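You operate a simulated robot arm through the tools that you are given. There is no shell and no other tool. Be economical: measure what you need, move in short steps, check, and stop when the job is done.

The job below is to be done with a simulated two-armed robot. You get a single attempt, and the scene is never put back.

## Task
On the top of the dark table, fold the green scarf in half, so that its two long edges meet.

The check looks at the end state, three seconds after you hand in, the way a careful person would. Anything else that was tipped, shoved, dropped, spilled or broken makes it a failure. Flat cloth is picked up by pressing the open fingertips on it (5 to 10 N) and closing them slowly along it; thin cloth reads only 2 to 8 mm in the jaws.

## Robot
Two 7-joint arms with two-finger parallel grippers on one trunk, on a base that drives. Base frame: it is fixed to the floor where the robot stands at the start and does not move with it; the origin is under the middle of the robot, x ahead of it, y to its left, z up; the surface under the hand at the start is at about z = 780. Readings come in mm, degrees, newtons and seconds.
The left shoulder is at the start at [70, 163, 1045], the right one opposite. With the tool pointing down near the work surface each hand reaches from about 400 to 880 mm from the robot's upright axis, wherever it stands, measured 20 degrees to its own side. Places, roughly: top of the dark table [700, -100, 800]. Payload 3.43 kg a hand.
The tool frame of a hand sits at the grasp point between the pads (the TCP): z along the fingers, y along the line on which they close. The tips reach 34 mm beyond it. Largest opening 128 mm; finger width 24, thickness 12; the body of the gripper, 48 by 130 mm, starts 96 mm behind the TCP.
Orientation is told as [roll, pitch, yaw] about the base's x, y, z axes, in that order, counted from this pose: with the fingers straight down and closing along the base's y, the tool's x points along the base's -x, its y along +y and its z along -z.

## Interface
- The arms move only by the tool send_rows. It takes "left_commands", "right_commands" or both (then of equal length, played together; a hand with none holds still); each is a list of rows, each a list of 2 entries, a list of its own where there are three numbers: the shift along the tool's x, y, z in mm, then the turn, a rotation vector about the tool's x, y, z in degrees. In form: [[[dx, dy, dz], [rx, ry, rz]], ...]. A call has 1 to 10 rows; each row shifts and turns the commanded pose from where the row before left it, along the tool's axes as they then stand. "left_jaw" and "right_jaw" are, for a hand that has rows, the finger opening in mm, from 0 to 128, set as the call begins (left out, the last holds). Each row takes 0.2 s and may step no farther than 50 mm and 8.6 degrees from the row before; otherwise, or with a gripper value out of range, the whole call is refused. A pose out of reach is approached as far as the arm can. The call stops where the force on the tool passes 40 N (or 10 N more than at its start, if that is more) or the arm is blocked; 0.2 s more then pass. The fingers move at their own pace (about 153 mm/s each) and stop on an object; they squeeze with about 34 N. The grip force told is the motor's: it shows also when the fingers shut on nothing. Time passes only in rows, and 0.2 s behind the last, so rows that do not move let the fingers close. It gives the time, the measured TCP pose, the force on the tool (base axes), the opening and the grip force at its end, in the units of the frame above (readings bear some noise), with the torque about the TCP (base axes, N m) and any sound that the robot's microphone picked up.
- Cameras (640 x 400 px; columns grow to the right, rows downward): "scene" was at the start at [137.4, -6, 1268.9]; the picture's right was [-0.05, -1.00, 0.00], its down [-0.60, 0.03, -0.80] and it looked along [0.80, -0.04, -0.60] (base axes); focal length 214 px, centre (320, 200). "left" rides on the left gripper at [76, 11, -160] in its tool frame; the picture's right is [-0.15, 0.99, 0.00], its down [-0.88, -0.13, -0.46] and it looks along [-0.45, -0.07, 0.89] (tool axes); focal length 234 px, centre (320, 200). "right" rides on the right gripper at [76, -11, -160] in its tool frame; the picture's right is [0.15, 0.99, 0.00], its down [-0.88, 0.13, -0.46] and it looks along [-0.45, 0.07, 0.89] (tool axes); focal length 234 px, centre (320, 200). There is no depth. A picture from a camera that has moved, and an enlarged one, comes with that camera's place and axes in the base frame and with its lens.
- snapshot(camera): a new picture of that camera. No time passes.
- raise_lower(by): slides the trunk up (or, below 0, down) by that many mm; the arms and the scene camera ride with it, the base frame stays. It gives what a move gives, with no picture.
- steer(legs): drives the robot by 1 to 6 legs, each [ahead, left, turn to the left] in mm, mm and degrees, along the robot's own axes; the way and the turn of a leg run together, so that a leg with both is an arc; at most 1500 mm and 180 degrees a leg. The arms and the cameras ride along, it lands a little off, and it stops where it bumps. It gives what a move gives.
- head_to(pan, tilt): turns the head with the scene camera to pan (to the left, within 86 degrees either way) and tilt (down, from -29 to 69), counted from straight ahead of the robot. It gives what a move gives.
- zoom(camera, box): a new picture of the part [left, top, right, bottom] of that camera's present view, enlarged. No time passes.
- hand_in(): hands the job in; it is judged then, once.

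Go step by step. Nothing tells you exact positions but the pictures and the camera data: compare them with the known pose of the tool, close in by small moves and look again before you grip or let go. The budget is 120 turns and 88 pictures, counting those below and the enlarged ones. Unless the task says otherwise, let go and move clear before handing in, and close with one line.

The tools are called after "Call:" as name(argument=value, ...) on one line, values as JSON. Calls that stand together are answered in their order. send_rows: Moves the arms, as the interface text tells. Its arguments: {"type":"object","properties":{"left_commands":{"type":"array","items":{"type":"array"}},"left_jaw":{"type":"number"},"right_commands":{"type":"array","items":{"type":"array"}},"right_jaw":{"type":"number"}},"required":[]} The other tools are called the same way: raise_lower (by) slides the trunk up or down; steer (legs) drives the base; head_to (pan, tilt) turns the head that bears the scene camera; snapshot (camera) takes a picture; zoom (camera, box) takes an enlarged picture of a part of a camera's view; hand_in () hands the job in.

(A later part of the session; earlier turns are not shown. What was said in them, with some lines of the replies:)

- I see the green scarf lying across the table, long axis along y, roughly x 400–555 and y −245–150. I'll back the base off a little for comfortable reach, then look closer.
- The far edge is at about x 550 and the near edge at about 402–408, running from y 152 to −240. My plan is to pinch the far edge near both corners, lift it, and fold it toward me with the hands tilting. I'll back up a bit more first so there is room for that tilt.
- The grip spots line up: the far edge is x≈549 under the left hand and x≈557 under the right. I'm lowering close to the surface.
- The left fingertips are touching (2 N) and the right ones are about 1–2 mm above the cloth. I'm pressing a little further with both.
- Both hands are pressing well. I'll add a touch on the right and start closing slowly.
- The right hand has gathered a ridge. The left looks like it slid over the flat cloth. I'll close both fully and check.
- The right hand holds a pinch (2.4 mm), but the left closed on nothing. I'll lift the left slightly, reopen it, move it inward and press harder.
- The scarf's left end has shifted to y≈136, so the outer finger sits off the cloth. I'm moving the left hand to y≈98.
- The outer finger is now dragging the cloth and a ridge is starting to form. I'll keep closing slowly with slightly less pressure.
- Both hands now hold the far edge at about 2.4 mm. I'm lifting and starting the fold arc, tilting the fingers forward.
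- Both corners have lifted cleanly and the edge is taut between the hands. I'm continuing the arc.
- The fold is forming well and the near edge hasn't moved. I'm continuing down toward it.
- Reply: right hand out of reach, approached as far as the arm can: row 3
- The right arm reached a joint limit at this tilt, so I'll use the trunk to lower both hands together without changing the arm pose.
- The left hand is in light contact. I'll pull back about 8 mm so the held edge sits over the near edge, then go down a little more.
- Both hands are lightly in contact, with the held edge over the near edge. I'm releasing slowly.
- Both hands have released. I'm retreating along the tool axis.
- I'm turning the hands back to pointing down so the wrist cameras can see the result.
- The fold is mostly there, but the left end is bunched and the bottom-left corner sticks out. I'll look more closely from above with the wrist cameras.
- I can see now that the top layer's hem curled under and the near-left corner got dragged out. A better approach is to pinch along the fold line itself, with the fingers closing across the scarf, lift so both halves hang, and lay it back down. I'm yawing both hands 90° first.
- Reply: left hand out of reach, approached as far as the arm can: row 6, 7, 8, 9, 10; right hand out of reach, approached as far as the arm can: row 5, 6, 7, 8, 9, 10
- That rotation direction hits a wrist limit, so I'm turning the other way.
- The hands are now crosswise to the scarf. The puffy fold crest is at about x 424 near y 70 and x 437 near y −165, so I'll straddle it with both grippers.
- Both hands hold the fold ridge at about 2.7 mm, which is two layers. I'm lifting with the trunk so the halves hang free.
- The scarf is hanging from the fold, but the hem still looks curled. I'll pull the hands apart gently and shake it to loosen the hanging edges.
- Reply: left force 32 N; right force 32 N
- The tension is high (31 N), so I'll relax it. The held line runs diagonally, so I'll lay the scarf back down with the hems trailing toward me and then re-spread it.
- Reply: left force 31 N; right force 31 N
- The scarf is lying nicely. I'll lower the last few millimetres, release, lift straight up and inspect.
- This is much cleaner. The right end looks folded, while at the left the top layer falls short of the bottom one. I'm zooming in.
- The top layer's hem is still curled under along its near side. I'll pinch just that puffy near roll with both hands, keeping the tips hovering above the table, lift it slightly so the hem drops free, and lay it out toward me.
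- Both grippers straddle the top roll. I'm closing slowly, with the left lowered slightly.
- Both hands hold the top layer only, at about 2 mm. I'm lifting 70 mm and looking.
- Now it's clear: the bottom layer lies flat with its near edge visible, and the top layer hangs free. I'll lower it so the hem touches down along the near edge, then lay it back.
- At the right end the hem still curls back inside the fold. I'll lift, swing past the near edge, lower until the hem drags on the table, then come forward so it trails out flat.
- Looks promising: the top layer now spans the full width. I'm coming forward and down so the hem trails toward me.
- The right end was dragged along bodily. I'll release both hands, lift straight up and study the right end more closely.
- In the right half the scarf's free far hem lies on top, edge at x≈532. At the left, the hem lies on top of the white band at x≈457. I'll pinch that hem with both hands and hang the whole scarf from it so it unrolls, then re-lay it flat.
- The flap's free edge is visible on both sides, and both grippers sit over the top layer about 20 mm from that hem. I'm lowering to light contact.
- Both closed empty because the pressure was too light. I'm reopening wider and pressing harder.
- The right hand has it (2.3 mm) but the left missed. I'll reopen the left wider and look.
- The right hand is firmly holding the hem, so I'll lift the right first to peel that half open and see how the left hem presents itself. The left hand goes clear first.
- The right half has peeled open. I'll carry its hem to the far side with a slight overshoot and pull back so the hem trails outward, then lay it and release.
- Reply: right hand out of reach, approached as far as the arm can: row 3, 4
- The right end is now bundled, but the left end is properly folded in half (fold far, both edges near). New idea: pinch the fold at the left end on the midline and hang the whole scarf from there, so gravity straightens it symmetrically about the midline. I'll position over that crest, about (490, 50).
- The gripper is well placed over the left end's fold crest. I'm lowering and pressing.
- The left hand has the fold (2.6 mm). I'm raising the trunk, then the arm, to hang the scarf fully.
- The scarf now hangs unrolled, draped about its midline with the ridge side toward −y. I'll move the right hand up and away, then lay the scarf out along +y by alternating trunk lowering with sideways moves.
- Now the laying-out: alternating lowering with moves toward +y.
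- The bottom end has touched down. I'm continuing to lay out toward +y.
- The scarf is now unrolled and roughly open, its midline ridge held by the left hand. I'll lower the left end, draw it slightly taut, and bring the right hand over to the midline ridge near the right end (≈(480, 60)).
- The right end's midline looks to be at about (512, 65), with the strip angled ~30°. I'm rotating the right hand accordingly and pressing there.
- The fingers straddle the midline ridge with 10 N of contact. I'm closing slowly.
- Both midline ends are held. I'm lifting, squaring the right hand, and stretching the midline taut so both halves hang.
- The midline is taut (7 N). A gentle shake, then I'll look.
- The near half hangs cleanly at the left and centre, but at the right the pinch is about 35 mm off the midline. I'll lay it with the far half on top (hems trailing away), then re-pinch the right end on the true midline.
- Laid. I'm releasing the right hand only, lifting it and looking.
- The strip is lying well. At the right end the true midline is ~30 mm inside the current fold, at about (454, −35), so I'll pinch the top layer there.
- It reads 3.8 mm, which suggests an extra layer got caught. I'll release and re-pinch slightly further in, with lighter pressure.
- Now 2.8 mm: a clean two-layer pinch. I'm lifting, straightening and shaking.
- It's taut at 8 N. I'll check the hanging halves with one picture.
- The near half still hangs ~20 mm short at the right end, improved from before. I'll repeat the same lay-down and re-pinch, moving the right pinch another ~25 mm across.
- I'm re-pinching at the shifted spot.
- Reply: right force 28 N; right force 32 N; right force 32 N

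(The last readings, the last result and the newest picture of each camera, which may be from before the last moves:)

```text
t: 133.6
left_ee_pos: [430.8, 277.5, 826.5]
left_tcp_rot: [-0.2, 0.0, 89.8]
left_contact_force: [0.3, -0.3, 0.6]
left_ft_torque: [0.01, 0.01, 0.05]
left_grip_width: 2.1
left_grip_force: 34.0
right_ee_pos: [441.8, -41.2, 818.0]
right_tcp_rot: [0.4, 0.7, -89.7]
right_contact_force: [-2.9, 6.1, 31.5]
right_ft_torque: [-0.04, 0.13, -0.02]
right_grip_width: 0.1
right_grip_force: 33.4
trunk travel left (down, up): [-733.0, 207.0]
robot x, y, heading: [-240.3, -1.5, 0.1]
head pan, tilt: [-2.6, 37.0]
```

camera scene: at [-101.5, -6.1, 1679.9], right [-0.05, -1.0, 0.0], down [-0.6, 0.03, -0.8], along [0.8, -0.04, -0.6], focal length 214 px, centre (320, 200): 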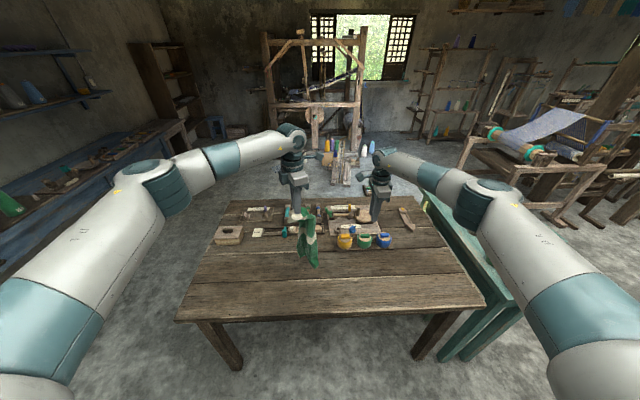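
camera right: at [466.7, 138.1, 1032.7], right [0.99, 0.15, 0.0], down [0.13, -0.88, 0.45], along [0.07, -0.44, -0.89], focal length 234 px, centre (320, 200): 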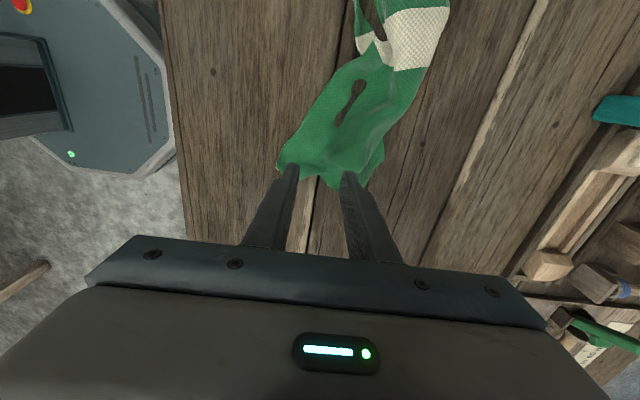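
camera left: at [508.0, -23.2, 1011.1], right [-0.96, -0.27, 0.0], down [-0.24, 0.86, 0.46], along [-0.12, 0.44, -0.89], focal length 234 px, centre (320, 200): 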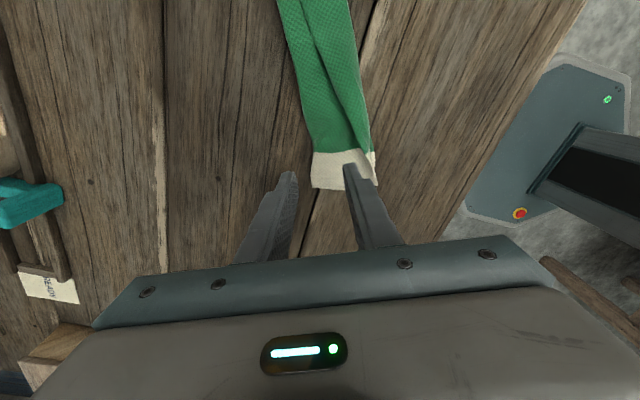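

It closed empty with too much pressure. I'm backing off and retrying more gently.

Call:
send_rows(right_commands=[[[0, 0, -12], [0, 0, 0]], [[0, 0, 0], [0, 0, 0]]])

Call:
send_rows(right_commands=[[[6, 2, 0], [0, 0, 0]], [[0, 0, 0], [0, 0, 0]], [[0, 0, 7], [0, 0, 0]], [[0, 0, 1.5], [0, 0, 0]], [[0, 0, 0], [0, 0, 0]]], right_jaw=36)

```text
t: 134.2
left_ee_pos: [432.1, 275.3, 825.5]
left_tcp_rot: [0.0, 0.0, 89.8]
left_contact_force: [0.6, -1.1, -0.5]
left_ft_torque: [-0.02, -0.01, 0.0]
left_grip_width: 2.7
left_grip_force: 33.9
right_ee_pos: [442.6, -44.6, 826.8]
right_tcp_rot: [0.0, 0.4, -89.8]
right_contact_force: [0.2, 0.0, 0.0]
right_ft_torque: [-0.01, -0.03, 0.0]
right_grip_width: 0.0
right_grip_force: 32.6
trunk travel left (down, up): [-733.0, 207.0]
robot x, y, heading: [-237.6, -2.3, -0.0]
head pan, tilt: [-2.6, 37.0]
```

```text
t: 135.4
left_ee_pos: [432.7, 275.4, 824.4]
left_tcp_rot: [0.0, 0.0, 89.8]
left_contact_force: [0.3, -0.5, 0.9]
left_ft_torque: [-0.05, -0.02, 0.04]
left_grip_width: 2.4
left_grip_force: 34.6
right_ee_pos: [445.0, -37.0, 817.6]
right_tcp_rot: [0.1, 0.6, -89.7]
right_contact_force: [-0.2, -0.1, 4.2]
right_ft_torque: [-0.08, 0.07, 0.02]
right_grip_width: 35.5
right_grip_force: 0.2
trunk travel left (down, up): [-733.0, 207.0]
robot x, y, heading: [-242.9, 3.5, 0.0]
head pan, tilt: [-2.6, 37.0]
```

Call:
send_rows(right_commands=[[[0, 0, 0.6], [0, 0, 0]], [[0, 0, 0], [0, 0, 0]]], right_jaw=28)

Call:
send_rows(right_commands=[[[0, 0, 0], [0, 0, 0]], [[0, 0, 0], [0, 0, 0]]], right_jaw=20)

Call:
send_rows(right_commands=[[[0, 0, 0], [0, 0, 0]], [[0, 0, 0], [0, 0, 0]]], right_jaw=10)

Call:
send_rows(right_commands=[[[0, 0, 0], [0, 0, 0]], [[0, 0, 0], [0, 0, 0]], [[0, 0, 0], [0, 0, 0]]], right_jaw=0)

```text
t: 136.0
left_ee_pos: [432.0, 275.9, 825.4]
left_tcp_rot: [0.1, 0.0, 89.9]
left_contact_force: [0.2, -0.2, 0.3]
left_ft_torque: [-0.06, -0.04, 0.04]
left_grip_width: 2.3
left_grip_force: 33.7
right_ee_pos: [445.6, -36.3, 817.5]
right_tcp_rot: [0.1, 0.6, -89.7]
right_contact_force: [1.3, 0.0, 6.6]
right_ft_torque: [-0.07, 0.03, 0.01]
right_grip_width: 27.5
right_grip_force: 0.1
trunk travel left (down, up): [-733.0, 207.0]
robot x, y, heading: [-239.4, 1.1, 0.1]
head pan, tilt: [-2.6, 37.0]
```

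```text
t: 136.6
left_ee_pos: [432.9, 276.3, 825.5]
left_tcp_rot: [0.0, 0.0, 89.8]
left_contact_force: [0.4, 0.2, 0.3]
left_ft_torque: [0.02, -0.02, 0.02]
left_grip_width: 2.5
left_grip_force: 34.2
right_ee_pos: [445.1, -36.4, 817.5]
right_tcp_rot: [0.0, 0.6, -89.8]
right_contact_force: [-0.4, -0.5, 9.4]
right_ft_torque: [-0.07, 0.05, 0.03]
right_grip_width: 19.4
right_grip_force: 0.0
trunk travel left (down, up): [-733.0, 207.0]
robot x, y, heading: [-240.6, 0.3, -0.1]
head pan, tilt: [-2.6, 37.0]
```

```text
t: 137.2
left_ee_pos: [432.4, 275.7, 826.5]
left_tcp_rot: [0.0, 0.0, 89.8]
left_contact_force: [0.7, -0.1, -1.2]
left_ft_torque: [-0.05, 0.01, 0.04]
left_grip_width: 2.4
left_grip_force: 33.9
right_ee_pos: [443.9, -37.2, 818.2]
right_tcp_rot: [0.2, 0.6, -89.7]
right_contact_force: [-2.1, 0.8, 9.3]
right_ft_torque: [-0.06, 0.13, 0.0]
right_grip_width: 10.1
right_grip_force: 1.0
trunk travel left (down, up): [-733.0, 207.0]
robot x, y, heading: [-238.6, 0.0, 0.2]
head pan, tilt: [-2.6, 37.0]
```

```text
t: 138.0
left_ee_pos: [431.2, 275.9, 825.8]
left_tcp_rot: [0.0, 0.0, 89.8]
left_contact_force: [0.9, 0.0, 0.2]
left_ft_torque: [-0.01, 0.01, 0.05]
left_grip_width: 2.9
left_grip_force: 34.0
right_ee_pos: [445.3, -36.5, 819.0]
right_tcp_rot: [0.0, 0.4, -89.7]
right_contact_force: [-2.8, 1.3, 10.4]
right_ft_torque: [-0.11, 0.08, 0.02]
right_grip_width: 0.2
right_grip_force: 32.8
trunk travel left (down, up): [-733.0, 207.0]
robot x, y, heading: [-237.1, -1.2, 0.1]
head pan, tilt: [-2.6, 37.0]
```

Empty again. One more try, slightly further in along the scarf with firmer initial pressure and a wider opening.

Call:
send_rows(right_commands=[[[0, 0, -12], [0, 0, 0]], [[14, 3, 0], [0, 0, 0]], [[0, 0, 0], [0, 0, 0]]])

Call:
send_rows(right_commands=[[[0, 0, 0], [0, 0, 0]], [[0, 0, 0], [0, 0, 0]], [[0, 0, 9], [0, 0, 0]], [[0, 0, 3], [0, 0, 0]], [[0, 0, 0], [0, 0, 0]]], right_jaw=40)

Call:
send_rows(right_commands=[[[0, 0, 1], [0, 0, 0]], [[0, 0, 0], [0, 0, 0]]], right_jaw=34)

```text
t: 138.8
left_ee_pos: [434.1, 276.4, 825.3]
left_tcp_rot: [0.0, 0.0, 89.8]
left_contact_force: [0.6, 1.1, -0.3]
left_ft_torque: [-0.02, 0.0, 0.0]
left_grip_width: 2.2
left_grip_force: 33.8
right_ee_pos: [449.5, -23.4, 828.2]
right_tcp_rot: [0.0, 0.6, -89.7]
right_contact_force: [-0.4, -0.3, 0.3]
right_ft_torque: [0.05, -0.02, 0.01]
right_grip_width: 0.0
right_grip_force: 33.3
trunk travel left (down, up): [-733.0, 207.0]
robot x, y, heading: [-239.8, 1.5, -0.3]
head pan, tilt: [-2.6, 37.0]
```

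```text
t: 140.0
left_ee_pos: [433.0, 276.5, 825.2]
left_tcp_rot: [0.0, 0.0, 89.9]
left_contact_force: [-0.4, 0.2, 1.1]
left_ft_torque: [-0.02, -0.03, 0.0]
left_grip_width: 2.7
left_grip_force: 34.3
right_ee_pos: [449.7, -23.2, 817.0]
right_tcp_rot: [0.0, 0.6, -89.6]
right_contact_force: [0.4, 0.2, -0.4]
right_ft_torque: [0.01, -0.02, 0.02]
right_grip_width: 39.8
right_grip_force: 0.0
trunk travel left (down, up): [-733.0, 207.0]
robot x, y, heading: [-235.6, 1.6, -0.1]
head pan, tilt: [-2.6, 37.0]
```

```text
t: 140.6
left_ee_pos: [433.5, 275.6, 825.3]
left_tcp_rot: [0.1, 0.0, 89.8]
left_contact_force: [0.2, 1.1, 0.1]
left_ft_torque: [0.03, 0.0, 0.05]
left_grip_width: 2.4
left_grip_force: 33.1
right_ee_pos: [447.8, -22.1, 815.9]
right_tcp_rot: [-0.1, 0.5, -89.6]
right_contact_force: [-0.1, -0.2, 1.1]
right_ft_torque: [0.0, -0.06, 0.01]
right_grip_width: 34.2
right_grip_force: 0.0
trunk travel left (down, up): [-733.0, 207.0]
robot x, y, heading: [-243.2, 3.0, 0.2]
head pan, tilt: [-2.6, 37.0]
```

Call:
send_rows(right_commands=[[[0, 0, 1.2], [0, 0, 0]], [[0, 0, 0.6], [0, 0, 0]], [[0, 0, 0], [0, 0, 0]]])

Call:
send_rows(right_commands=[[[0, 0, 0], [0, 0, 0]], [[0, 0, 0], [0, 0, 0]]], right_jaw=24)

Call:
send_rows(right_commands=[[[0, 0, 0], [0, 0, 0]], [[0, 0, 0], [0, 0, 0]]], right_jaw=12)

Call:
send_rows(right_commands=[[[0, 0, 0], [0, 0, 0]], [[0, 0, 0], [0, 0, 0]], [[0, 0, 0], [0, 0, 0]]], right_jaw=0)

```text
t: 141.4
left_ee_pos: [432.0, 277.0, 826.2]
left_tcp_rot: [0.0, 0.0, 89.8]
left_contact_force: [0.1, -0.6, 0.6]
left_ft_torque: [-0.04, 0.0, 0.03]
left_grip_width: 2.4
left_grip_force: 33.7
right_ee_pos: [447.2, -22.6, 816.2]
right_tcp_rot: [0.2, 0.6, -89.7]
right_contact_force: [2.7, 0.7, 9.4]
right_ft_torque: [-0.03, -0.17, 0.02]
right_grip_width: 34.4
right_grip_force: 0.0
trunk travel left (down, up): [-733.0, 207.0]
robot x, y, heading: [-235.4, 1.3, 0.4]
head pan, tilt: [-2.6, 37.0]
```

```text
t: 142.0
left_ee_pos: [432.8, 277.7, 827.4]
left_tcp_rot: [0.0, 0.1, 89.9]
left_contact_force: [-0.3, -0.4, 0.1]
left_ft_torque: [-0.03, 0.03, 0.01]
left_grip_width: 2.5
left_grip_force: 34.6
right_ee_pos: [447.6, -23.6, 816.3]
right_tcp_rot: [0.2, 0.6, -89.7]
right_contact_force: [0.9, 0.2, 14.1]
right_ft_torque: [-0.01, -0.11, 0.02]
right_grip_width: 24.5
right_grip_force: 0.1
trunk travel left (down, up): [-733.0, 207.0]
robot x, y, heading: [-243.1, 1.3, -0.0]
head pan, tilt: [-2.6, 37.0]
```

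```text
t: 142.6
left_ee_pos: [433.0, 275.4, 826.1]
left_tcp_rot: [-0.1, 0.0, 89.8]
left_contact_force: [-0.4, 0.2, 0.3]
left_ft_torque: [-0.02, 0.0, 0.01]
left_grip_width: 2.4
left_grip_force: 34.0
right_ee_pos: [446.6, -23.7, 816.3]
right_tcp_rot: [0.1, 0.6, -89.8]
right_contact_force: [0.0, 0.7, 18.8]
right_ft_torque: [-0.04, -0.01, 0.01]
right_grip_width: 13.3
right_grip_force: 11.0
trunk travel left (down, up): [-733.0, 207.0]
robot x, y, heading: [-244.1, -3.7, -0.0]
head pan, tilt: [-2.6, 37.0]
```

```text
t: 143.4
left_ee_pos: [432.7, 276.2, 826.1]
left_tcp_rot: [-0.1, 0.0, 89.9]
left_contact_force: [0.0, -0.7, 0.7]
left_ft_torque: [-0.05, -0.02, 0.04]
left_grip_width: 2.6
left_grip_force: 33.9
right_ee_pos: [446.4, -23.1, 815.7]
right_tcp_rot: [0.2, 0.6, -89.7]
right_contact_force: [3.2, 1.9, 20.6]
right_ft_torque: [0.03, -0.12, -0.01]
right_grip_width: 9.1
right_grip_force: 33.9
trunk travel left (down, up): [-733.0, 207.0]
robot x, y, heading: [-239.0, -2.6, -0.1]
head pan, tilt: [-2.6, 37.0]
```

That grabbed a whole bundle (9 mm), so I'll let go rather than disturb the fold. I'll release both hands straight up and use the last picture to judge.

Call:
send_rows(right_commands=[[[0, 0, -3], [0, 0, 0]], [[0, 0, 0], [0, 0, 0]], [[0, 0, -20], [0, 0, 0]], [[0, 0, -40], [0, 0, 0]], [[-20, 0, -40], [0, 0, 0]], [[-45, 0, -15], [0, 0, 0]], [[-45, 0, 0], [0, 0, 0]]], left_commands=[[[0, 0, 4], [0, 0, 0]], [[0, 0, 0], [0, 0, 0]], [[0, 0, -20], [0, 0, 0]], [[0, 0, -40], [0, 0, 0]], [[-20, 0, -40], [0, 0, 0]], [[-40, 0, -15], [0, 0, 0]], [[0, 0, 0], [0, 0, 0]]], left_jaw=30, right_jaw=40)

Call:
zoom(camera="scene", box=[205, 195, 365, 295])

```text
t: 145.0
left_ee_pos: [432.2, 335.0, 935.9]
left_tcp_rot: [0.0, -0.1, 89.8]
left_contact_force: [-0.4, -0.1, -0.1]
left_ft_torque: [0.02, -0.01, -0.01]
left_grip_width: 30.0
left_grip_force: 0.1
right_ee_pos: [448.4, -135.8, 930.9]
right_tcp_rot: [0.0, 0.7, -89.8]
right_contact_force: [0.1, -1.0, 0.3]
right_ft_torque: [0.04, 0.02, 0.0]
right_grip_width: 39.9
right_grip_force: 0.1
trunk travel left (down, up): [-733.0, 207.0]
robot x, y, heading: [-240.0, 0.1, 0.0]
head pan, tilt: [-2.6, 37.0]
```

```text
4.00 times, centred on (285, 245) of scene
camera zoom: at [-101.5, -9.0, 1476.9], right [-0.05, -1.0, 0.0], down [-0.6, 0.03, -0.8], along [0.8, -0.04, -0.6], focal length 858 px, centre (460, 20)
```

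zoom: 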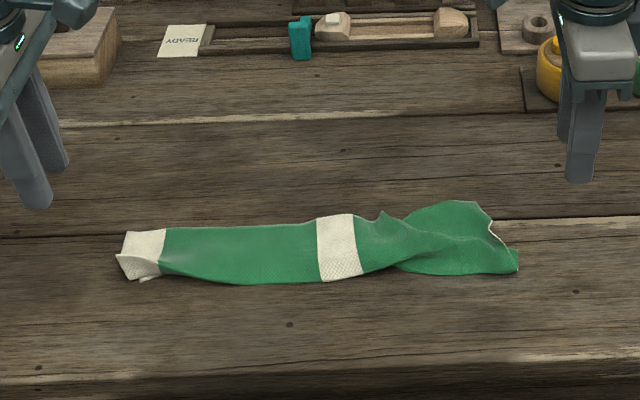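

The left two-thirds is folded neatly (about 76 mm wide, edges together), but the right third is twisted. No pictures remain, so I'll do one careful correction from the measured geometry. I'll pinch the fold crest at the left end and just before the twist, lift so the twisted tail hangs free, and lay it back.

Call:
send_rows(left_commands=[[[17, 1, 10], [0, 0, 0]], [[16, 1, 10], [0, 0, 0]], [[16, 1, 10], [0, 0, 0]], [[16, 1, 10], [0, 0, 0]], [[0, 0, 20], [0, 0, 0]], [[0, 0, 20], [0, 0, 0]], [[0, 0, 20], [0, 0, 0]], [[0, 0, 15], [0, 0, 0]], [[0, 0, 3], [0, 0, 0]], [[0, 0, 0], [0, 0, 0]]], right_commands=[[[45, -7, 0], [0, 0, 0]], [[45, -7, 0], [0, 0, 0]], [[45, -7, 10], [0, 0, 0]], [[45, -7, 10], [0, 0, 0]], [[6, 0, 20], [0, 0, 0]], [[0, 0, 20], [0, 0, 0]], [[0, 0, 20], [0, 0, 0]], [[0, 0, 15], [0, 0, 0]], [[0, 0, 15], [0, 0, 0]], [[0, 0, 3], [0, 0, 0]]], left_jaw=40, right_jaw=40)

```text
t: 147.2
left_ee_pos: [429.2, 270.6, 818.2]
left_tcp_rot: [0.0, 0.0, 89.8]
left_contact_force: [-0.3, -0.3, -0.4]
left_ft_torque: [0.01, 0.04, 0.03]
left_grip_width: 40.0
left_grip_force: 0.0
right_ee_pos: [419.5, 53.4, 819.4]
right_tcp_rot: [0.0, 0.5, -89.6]
right_contact_force: [-0.3, 0.3, 0.3]
right_ft_torque: [0.0, -0.01, 0.07]
right_grip_width: 40.0
right_grip_force: 0.0
trunk travel left (down, up): [-733.0, 207.0]
robot x, y, heading: [-240.8, -1.8, 0.1]
head pan, tilt: [-2.6, 37.0]
```

Call:
send_rows(left_commands=[[[0, 0, 1.5], [0, 0, 0]], [[0, 0, 1], [0, 0, 0]], [[0, 0, 0.8], [0, 0, 0]], [[0, 0, 0], [0, 0, 0]]], right_commands=[[[0, 0, 1.5], [0, 0, 0]], [[0, 0, 1], [0, 0, 0]], [[0, 0, 1], [0, 0, 0]], [[0, 0, 0], [0, 0, 0]]])

```text
t: 148.2
left_ee_pos: [429.6, 270.1, 816.2]
left_tcp_rot: [-0.1, 0.1, 89.9]
left_contact_force: [0.7, 0.8, 6.7]
left_ft_torque: [-0.05, -0.16, 0.02]
left_grip_width: 40.2
left_grip_force: 0.4
right_ee_pos: [418.9, 53.4, 817.0]
right_tcp_rot: [0.1, 0.7, -89.6]
right_contact_force: [-0.5, -0.4, 3.2]
right_ft_torque: [0.0, -0.07, 0.02]
right_grip_width: 40.3
right_grip_force: 0.2
trunk travel left (down, up): [-733.0, 207.0]
robot x, y, heading: [-238.8, -3.4, 0.2]
head pan, tilt: [-2.6, 37.0]
```

Call:
send_rows(left_commands=[[[0, 0, 0], [0, 0, 0]], [[0, 0, 0], [0, 0, 0]]], right_commands=[[[0, 0, 1], [0, 0, 0]], [[0, 0, 0], [0, 0, 0]]], left_jaw=28, right_jaw=28)

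Call:
send_rows(left_commands=[[[0, 0, 0], [0, 0, 0]], [[0, 0, 0], [0, 0, 0]]], right_commands=[[[0, 0, 0], [0, 0, 0]], [[0, 0, 0], [0, 0, 0]]], left_jaw=14, right_jaw=14)

Call:
send_rows(left_commands=[[[0, 0, 0], [0, 0, 0]], [[0, 0, 0], [0, 0, 0]], [[0, 0, 0], [0, 0, 0]]], right_commands=[[[0, 0, 0], [0, 0, 0]], [[0, 0, 0], [0, 0, 0]], [[0, 0, 0], [0, 0, 0]]], left_jaw=0, right_jaw=0)

```text
t: 148.8
left_ee_pos: [428.5, 270.4, 816.4]
left_tcp_rot: [-0.1, -0.1, 89.8]
left_contact_force: [1.1, 0.6, 7.5]
left_ft_torque: [-0.12, -0.13, 0.03]
left_grip_width: 28.4
left_grip_force: 0.2
right_ee_pos: [419.5, 52.6, 816.9]
right_tcp_rot: [0.1, 0.6, -89.7]
right_contact_force: [0.6, 0.4, 6.7]
right_ft_torque: [-0.01, -0.11, 0.02]
right_grip_width: 28.8
right_grip_force: 0.5
trunk travel left (down, up): [-733.0, 207.0]
robot x, y, heading: [-238.7, 1.0, 0.2]
head pan, tilt: [-2.6, 37.0]
```

```text
t: 149.4
left_ee_pos: [427.9, 269.6, 816.8]
left_tcp_rot: [-0.2, 0.0, 89.8]
left_contact_force: [0.2, -1.3, 10.0]
left_ft_torque: [-0.05, -0.07, 0.02]
left_grip_width: 15.0
left_grip_force: 0.6
right_ee_pos: [418.2, 52.2, 816.4]
right_tcp_rot: [0.1, 0.7, -89.6]
right_contact_force: [-1.6, 0.9, 6.6]
right_ft_torque: [-0.04, 0.01, 0.0]
right_grip_width: 12.6
right_grip_force: 0.1
trunk travel left (down, up): [-733.0, 207.0]
robot x, y, heading: [-240.9, 0.7, 0.3]
head pan, tilt: [-2.6, 37.0]
```

```text
t: 150.2
left_ee_pos: [427.9, 270.4, 816.9]
left_tcp_rot: [-0.1, 0.1, 89.8]
left_contact_force: [-0.5, -5.2, 20.3]
left_ft_torque: [-0.12, -0.07, -0.04]
left_grip_width: 2.7
left_grip_force: 34.0
right_ee_pos: [418.2, 51.5, 816.7]
right_tcp_rot: [0.1, 0.6, -89.6]
right_contact_force: [0.6, -0.6, 3.4]
right_ft_torque: [-0.04, -0.01, 0.01]
right_grip_width: 0.0
right_grip_force: 33.1
trunk travel left (down, up): [-733.0, 207.0]
robot x, y, heading: [-241.2, 2.0, 0.0]
head pan, tilt: [-2.6, 37.0]
```

The left hand has the crest (2.7 mm), the right missed. I'll retry the right a few millimetres further over the strip with firmer pressure.

Call:
send_rows(right_commands=[[[0, 0, -12], [0, 0, 0]], [[4, 8, 0], [0, 0, 0]], [[0, 0, 0], [0, 0, 0]]])

Call:
send_rows(right_commands=[[[0, 0, 0], [0, 0, 0]], [[0, 0, 0], [0, 0, 0]], [[0, 0, 9], [0, 0, 0]], [[0, 0, 3], [0, 0, 0]], [[0, 0, 1], [0, 0, 0]], [[0, 0, 0], [0, 0, 0]]], right_jaw=40)

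```text
t: 151.0
left_ee_pos: [427.6, 269.9, 817.0]
left_tcp_rot: [0.0, -0.1, 89.8]
left_contact_force: [-0.4, -4.5, 20.2]
left_ft_torque: [-0.15, -0.02, -0.02]
left_grip_width: 2.6
left_grip_force: 34.0
right_ee_pos: [426.4, 55.0, 829.8]
right_tcp_rot: [0.0, 0.6, -89.7]
right_contact_force: [0.4, -0.5, 0.1]
right_ft_torque: [0.01, -0.05, -0.02]
right_grip_width: 0.1
right_grip_force: 32.9
trunk travel left (down, up): [-733.0, 207.0]
robot x, y, heading: [-235.3, -0.8, 0.1]
head pan, tilt: [-2.6, 37.0]
```

```text
t: 152.4
left_ee_pos: [428.1, 269.7, 816.4]
left_tcp_rot: [-0.1, 0.0, 89.9]
left_contact_force: [-1.3, -4.9, 18.6]
left_ft_torque: [-0.09, -0.06, -0.02]
left_grip_width: 2.9
left_grip_force: 34.3
right_ee_pos: [426.7, 56.7, 816.0]
right_tcp_rot: [0.2, 0.6, -89.7]
right_contact_force: [-0.7, 0.5, 5.1]
right_ft_torque: [0.0, -0.04, -0.04]
right_grip_width: 40.1
right_grip_force: 0.0
trunk travel left (down, up): [-733.0, 207.0]
robot x, y, heading: [-238.0, -2.8, -0.2]
head pan, tilt: [-2.6, 37.0]
```

Call:
send_rows(right_commands=[[[0, 0, 1], [0, 0, 0]], [[0, 0, 0], [0, 0, 0]]], right_jaw=32)

Call:
send_rows(right_commands=[[[0, 0, 0], [0, 0, 0]], [[0, 0, 0], [0, 0, 0]]], right_jaw=22)

Call:
send_rows(right_commands=[[[0, 0, 0], [0, 0, 0]], [[0, 0, 0], [0, 0, 0]]], right_jaw=12)

Call:
send_rows(right_commands=[[[0, 0, 0], [0, 0, 0]], [[0, 0, 0], [0, 0, 0]], [[0, 0, 0], [0, 0, 0]]], right_jaw=0)

```text
t: 153.0
left_ee_pos: [427.7, 270.0, 816.1]
left_tcp_rot: [-0.1, -0.1, 89.7]
left_contact_force: [1.6, -2.8, 13.3]
left_ft_torque: [-0.03, -0.11, -0.03]
left_grip_width: 2.3
left_grip_force: 34.0
right_ee_pos: [426.3, 57.1, 815.4]
right_tcp_rot: [0.3, 0.6, -89.7]
right_contact_force: [-1.4, -0.7, 15.1]
right_ft_torque: [-0.06, -0.17, -0.03]
right_grip_width: 31.0
right_grip_force: 0.2
trunk travel left (down, up): [-733.0, 207.0]
robot x, y, heading: [-238.1, -0.4, 0.0]
head pan, tilt: [-2.6, 37.0]
```

```text
t: 153.6
left_ee_pos: [427.6, 269.8, 817.7]
left_tcp_rot: [-0.1, -0.1, 89.8]
left_contact_force: [1.7, -2.0, 10.5]
left_ft_torque: [-0.06, -0.13, -0.01]
left_grip_width: 2.8
left_grip_force: 34.4
right_ee_pos: [426.0, 56.2, 816.6]
right_tcp_rot: [0.3, 0.6, -89.7]
right_contact_force: [0.9, -0.9, 20.5]
right_ft_torque: [-0.09, -0.24, -0.07]
right_grip_width: 22.3
right_grip_force: 0.1
trunk travel left (down, up): [-733.0, 207.0]
robot x, y, heading: [-239.7, -1.4, -0.2]
head pan, tilt: [-2.6, 37.0]
```

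```text
t: 154.2
left_ee_pos: [426.7, 271.0, 817.1]
left_tcp_rot: [-0.1, 0.0, 89.8]
left_contact_force: [1.4, -1.8, 7.9]
left_ft_torque: [-0.03, -0.1, -0.02]
left_grip_width: 2.8
left_grip_force: 33.8
right_ee_pos: [425.7, 57.7, 816.3]
right_tcp_rot: [0.3, 0.6, -89.7]
right_contact_force: [4.7, 0.2, 23.6]
right_ft_torque: [-0.07, -0.27, 0.01]
right_grip_width: 11.9
right_grip_force: 10.2
trunk travel left (down, up): [-733.0, 207.0]
robot x, y, heading: [-238.7, -0.0, 0.1]
head pan, tilt: [-2.6, 37.0]
```

```text
t: 155.0
left_ee_pos: [426.3, 270.7, 817.2]
left_tcp_rot: [-0.1, 0.0, 89.8]
left_contact_force: [1.4, -1.1, 4.7]
left_ft_torque: [-0.03, -0.07, -0.02]
left_grip_width: 2.8
left_grip_force: 33.7
right_ee_pos: [426.2, 57.4, 816.3]
right_tcp_rot: [0.3, 0.6, -89.7]
right_contact_force: [1.0, 1.0, 29.2]
right_ft_torque: [0.0, -0.13, -0.04]
right_grip_width: 2.8
right_grip_force: 33.9
trunk travel left (down, up): [-733.0, 207.0]
robot x, y, heading: [-241.6, -2.8, -0.1]
head pan, tilt: [-2.6, 37.0]
```

Both hands hold the crest at 2.8 mm. I'll lift high, shake so the tail hangs straight, then lay it down so the tail trails to −y and the hems trail away.

Call:
raise_lower(by=200)

Call:
send_rows(left_commands=[[[0, 0, -35], [0, 0, 0]], [[0, 0, 35], [0, 0, 0]], [[0, 0, -35], [0, 0, 0]], [[0, 0, 35], [0, 0, 0]], [[25, -20, 0], [0, 0, 0]], [[25, -20, 0], [0, 0, 0]], [[25, -20, 0], [0, 0, 0]], [[25, -20, 0], [0, 0, 0]], [[0, 0, 0], [0, 0, 0]], [[0, 0, 0], [0, 0, 0]]], right_commands=[[[-2, 0, -35], [0, 0, 0]], [[-1, 0, 35], [0, 0, 0]], [[0, 0, -35], [0, 0, 0]], [[0, 0, 35], [0, 0, 0]], [[-25, 20, 0], [0, 0, 0]], [[-25, 20, 0], [0, 0, 0]], [[-25, 20, 0], [0, 0, 0]], [[-25, 20, 0], [0, 0, 0]], [[0, 0, 0], [0, 0, 0]], [[0, 0, 0], [0, 0, 0]]])

Call:
raise_lower(by=-60)

```text
t: 157.2
left_ee_pos: [429.6, 271.2, 1015.0]
left_tcp_rot: [0.1, -0.1, 89.7]
left_contact_force: [-0.2, 0.5, -0.7]
left_ft_torque: [0.0, -0.02, -0.03]
left_grip_width: 2.8
left_grip_force: 34.0
right_ee_pos: [429.4, 56.0, 1014.9]
right_tcp_rot: [0.0, 0.5, -89.6]
right_contact_force: [-0.2, -0.2, 0.3]
right_ft_torque: [0.04, 0.04, -0.02]
right_grip_width: 2.7
right_grip_force: 34.7
trunk travel left (down, up): [-933.0, 7.0]
robot x, y, heading: [-235.6, 0.2, 0.1]
head pan, tilt: [-2.6, 37.0]
```

```text
t: 159.4
left_ee_pos: [509.4, 170.6, 1012.2]
left_tcp_rot: [0.0, -0.1, 89.7]
left_contact_force: [0.5, 0.3, -0.5]
left_ft_torque: [-0.03, 0.01, 0.02]
left_grip_width: 2.8
left_grip_force: 34.0
right_ee_pos: [507.3, -45.7, 1013.1]
right_tcp_rot: [0.0, 0.6, -89.7]
right_contact_force: [-0.8, -0.3, -0.3]
right_ft_torque: [0.01, -0.01, -0.05]
right_grip_width: 2.7
right_grip_force: 34.1
trunk travel left (down, up): [-933.0, 7.0]
robot x, y, heading: [-234.9, -1.2, 0.0]
head pan, tilt: [-2.6, 37.0]
```

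```text
t: 160.4
left_ee_pos: [508.8, 169.5, 955.3]
left_tcp_rot: [0.0, 0.1, 89.8]
left_contact_force: [0.5, 0.1, 0.1]
left_ft_torque: [0.01, -0.01, 0.04]
left_grip_width: 2.6
left_grip_force: 34.7
right_ee_pos: [507.9, -46.0, 952.6]
right_tcp_rot: [0.1, 0.5, -89.7]
right_contact_force: [1.2, 0.5, -0.2]
right_ft_torque: [0.0, -0.01, -0.01]
right_grip_width: 2.8
right_grip_force: 34.1
trunk travel left (down, up): [-873.0, 67.0]
robot x, y, heading: [-239.3, -1.8, 0.1]
head pan, tilt: [-2.6, 37.0]
```

Call:
send_rows(left_commands=[[[-10, 0, 0], [0, 0, 0]], [[-10, 0, 0], [0, 0, 0]], [[-8, 0, 0], [0, 0, 0]]], right_commands=[[[7, 0, 0], [0, 0, 0]], [[7, 0, 0], [0, 0, 0]], [[7, 0, 0], [0, 0, 0]]])

Call:
raise_lower(by=-32)

Call:
send_rows(left_commands=[[[-11, 0, 0], [0, 0, 0]], [[-11, 0, 0], [0, 0, 0]], [[-11, 0, 0], [0, 0, 0]]], right_commands=[[[11, 0, 0], [0, 0, 0]], [[11, 0, 0], [0, 0, 0]], [[11, 0, 0], [0, 0, 0]]])

Call:
raise_lower(by=-32)

Call:
send_rows(left_commands=[[[-9, 11, 8], [0, 0, 0]], [[-9, 11, 8], [0, 0, 0]], [[-9, 11, 8], [0, 0, 0]]], right_commands=[[[9, -11, 8], [0, 0, 0]], [[9, -11, 8], [0, 0, 0]], [[9, -11, 8], [0, 0, 0]]])

Call:
raise_lower(by=-16)

Call:
send_rows(left_commands=[[[-9, 11, 8], [0, 0, 0]], [[-9, 11, 8], [0, 0, 0]], [[-9, 11, 8], [0, 0, 0]], [[0, 9, 4], [0, 0, 0]], [[0, 0, 0], [0, 0, 0]]], right_commands=[[[9, -11, 8], [0, 0, 0]], [[9, -11, 8], [0, 0, 0]], [[9, -11, 8], [0, 0, 0]], [[0, -9, 4], [0, 0, 0]], [[0, 0, 0], [0, 0, 0]]])

```text
t: 161.2
left_ee_pos: [509.6, 197.9, 954.8]
left_tcp_rot: [0.0, 0.1, 89.7]
left_contact_force: [0.0, -0.7, 0.4]
left_ft_torque: [-0.04, -0.02, 0.02]
left_grip_width: 2.6
left_grip_force: 33.9
right_ee_pos: [508.4, -24.6, 953.2]
right_tcp_rot: [0.0, 0.5, -89.6]
right_contact_force: [0.1, 0.3, 0.0]
right_ft_torque: [0.04, 0.02, -0.05]
right_grip_width: 2.6
right_grip_force: 34.2
trunk travel left (down, up): [-873.0, 67.0]
robot x, y, heading: [-238.6, 0.5, 0.2]
head pan, tilt: [-2.6, 37.0]
```

```text
t: 162.0
left_ee_pos: [509.3, 197.6, 923.3]
left_tcp_rot: [-0.1, 0.0, 89.7]
left_contact_force: [0.2, -0.3, -0.1]
left_ft_torque: [0.0, -0.01, 0.01]
left_grip_width: 2.6
left_grip_force: 33.7
right_ee_pos: [508.8, -26.0, 920.1]
right_tcp_rot: [-0.1, 0.6, -89.7]
right_contact_force: [0.4, 0.6, -0.4]
right_ft_torque: [0.02, -0.02, -0.04]
right_grip_width: 2.4
right_grip_force: 33.7
trunk travel left (down, up): [-841.0, 99.0]
robot x, y, heading: [-241.5, -0.7, 0.0]
head pan, tilt: [-2.6, 37.0]
```

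```text
t: 162.8
left_ee_pos: [509.6, 231.8, 923.0]
left_tcp_rot: [0.0, 0.1, 89.8]
left_contact_force: [-0.1, -0.8, -0.1]
left_ft_torque: [0.0, -0.04, -0.02]
left_grip_width: 2.7
left_grip_force: 34.1
right_ee_pos: [507.5, 7.8, 921.0]
right_tcp_rot: [0.0, 0.5, -89.7]
right_contact_force: [0.2, -0.1, 0.0]
right_ft_torque: [0.01, 0.01, 0.0]
right_grip_width: 2.5
right_grip_force: 34.5
trunk travel left (down, up): [-841.0, 99.0]
robot x, y, heading: [-238.5, 0.2, -0.0]
head pan, tilt: [-2.6, 37.0]
```

```text
t: 163.5
left_ee_pos: [509.7, 231.4, 891.8]
left_tcp_rot: [-0.1, 0.0, 89.9]
left_contact_force: [0.0, 0.0, 0.1]
left_ft_torque: [-0.03, -0.04, 0.0]
left_grip_width: 2.6
left_grip_force: 34.0
right_ee_pos: [506.5, 7.9, 889.7]
right_tcp_rot: [0.0, 0.7, -89.7]
right_contact_force: [1.1, 0.7, 0.3]
right_ft_torque: [0.05, -0.06, -0.02]
right_grip_width: 2.5
right_grip_force: 34.2
trunk travel left (down, up): [-809.0, 131.0]
robot x, y, heading: [-239.7, 3.5, -0.3]
head pan, tilt: [-2.6, 37.0]
```

```text
t: 164.3
left_ee_pos: [476.4, 259.2, 866.6]
left_tcp_rot: [0.0, 0.0, 89.7]
left_contact_force: [-0.5, -0.5, -0.5]
left_ft_torque: [-0.02, -0.01, 0.01]
left_grip_width: 2.7
left_grip_force: 33.6
right_ee_pos: [472.4, 35.3, 865.7]
right_tcp_rot: [0.0, 0.6, -89.6]
right_contact_force: [0.6, 1.1, 0.2]
right_ft_torque: [0.03, -0.06, -0.01]
right_grip_width: 2.9
right_grip_force: 33.8
trunk travel left (down, up): [-809.0, 131.0]
robot x, y, heading: [-240.9, -1.4, -0.1]
head pan, tilt: [-2.6, 37.0]
```

```text
t: 165.0
left_ee_pos: [477.1, 259.3, 849.5]
left_tcp_rot: [0.0, 0.1, 89.8]
left_contact_force: [-0.9, -0.6, 0.6]
left_ft_torque: [-0.03, -0.02, -0.02]
left_grip_width: 2.9
left_grip_force: 34.3
right_ee_pos: [473.1, 35.3, 849.9]
right_tcp_rot: [0.0, 0.6, -89.7]
right_contact_force: [0.0, 0.5, -1.4]
right_ft_torque: [0.07, -0.05, -0.02]
right_grip_width: 2.7
right_grip_force: 34.1
trunk travel left (down, up): [-793.0, 147.0]
robot x, y, heading: [-237.8, -0.0, 0.2]
head pan, tilt: [-2.6, 37.0]
```

```text
t: 166.2
left_ee_pos: [434.7, 286.5, 822.6]
left_tcp_rot: [-0.1, 0.0, 89.8]
left_contact_force: [0.6, -1.9, -0.2]
left_ft_torque: [-0.08, -0.01, 0.01]
left_grip_width: 2.5
left_grip_force: 34.4
right_ee_pos: [431.4, 62.1, 823.2]
right_tcp_rot: [0.1, 0.7, -89.7]
right_contact_force: [0.5, 2.3, 6.7]
right_ft_torque: [0.12, -0.09, -0.06]
right_grip_width: 2.7
right_grip_force: 33.9
trunk travel left (down, up): [-793.0, 147.0]
robot x, y, heading: [-236.3, -0.4, 0.2]
head pan, tilt: [-2.6, 37.0]
```

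It's laid down. I'm releasing both hands, lifting straight up and moving clear.

Call:
send_rows(left_commands=[[[0, 0, 2], [0, 0, 0]], [[0, 0, 0], [0, 0, 0]], [[0, 0, -20], [0, 0, 0]], [[0, 0, -40], [0, 0, 0]], [[0, 0, -45], [0, 0, 0]], [[-40, 0, -20], [0, 0, 0]], [[-45, 0, 0], [0, 0, 0]]], right_commands=[[[0, 0, 0], [0, 0, 0]], [[0, 0, 0], [0, 0, 0]], [[0, 0, -20], [0, 0, 0]], [[0, 0, -40], [0, 0, 0]], [[0, 0, -45], [0, 0, 0]], [[-40, 0, -20], [0, 0, 0]], [[-45, 0, 0], [0, 0, 0]]], left_jaw=26, right_jaw=26)

Call:
raise_lower(by=100)

Call:
hand_in()

```text
t: 167.8
left_ee_pos: [434.5, 370.3, 946.9]
left_tcp_rot: [-0.1, 0.0, 89.8]
left_contact_force: [-0.2, -0.4, -0.1]
left_ft_torque: [0.06, -0.02, 0.02]
left_grip_width: 26.1
left_grip_force: 0.1
right_ee_pos: [432.8, -25.5, 946.7]
right_tcp_rot: [0.0, 0.6, -89.7]
right_contact_force: [-0.9, -0.1, 0.2]
right_ft_torque: [0.04, 0.01, -0.01]
right_grip_width: 26.1
right_grip_force: 0.1
trunk travel left (down, up): [-793.0, 147.0]
robot x, y, heading: [-238.4, 0.2, 0.1]
head pan, tilt: [-2.6, 37.0]
```

```text
t: 169.1
left_ee_pos: [435.1, 370.3, 1044.6]
left_tcp_rot: [0.1, -0.1, 89.7]
left_contact_force: [-0.5, -0.8, 0.1]
left_ft_torque: [0.02, 0.03, -0.04]
left_grip_width: 26.1
left_grip_force: 0.1
right_ee_pos: [433.8, -24.3, 1045.8]
right_tcp_rot: [0.0, 0.4, -89.7]
right_contact_force: [0.2, 0.5, 0.3]
right_ft_torque: [-0.03, -0.05, -0.02]
right_grip_width: 26.0
right_grip_force: 0.1
trunk travel left (down, up): [-893.0, 47.0]
robot x, y, heading: [-238.6, -1.1, 0.1]
head pan, tilt: [-2.6, 37.0]
```

```text
The job is handed in.
```

I handed in the scarf folded lengthwise and released, but I can't confirm it is right. In my last picture the left two-thirds was folded neatly while the right third was twisted, and I re-laid the scarf once more after that without being able to see the result.
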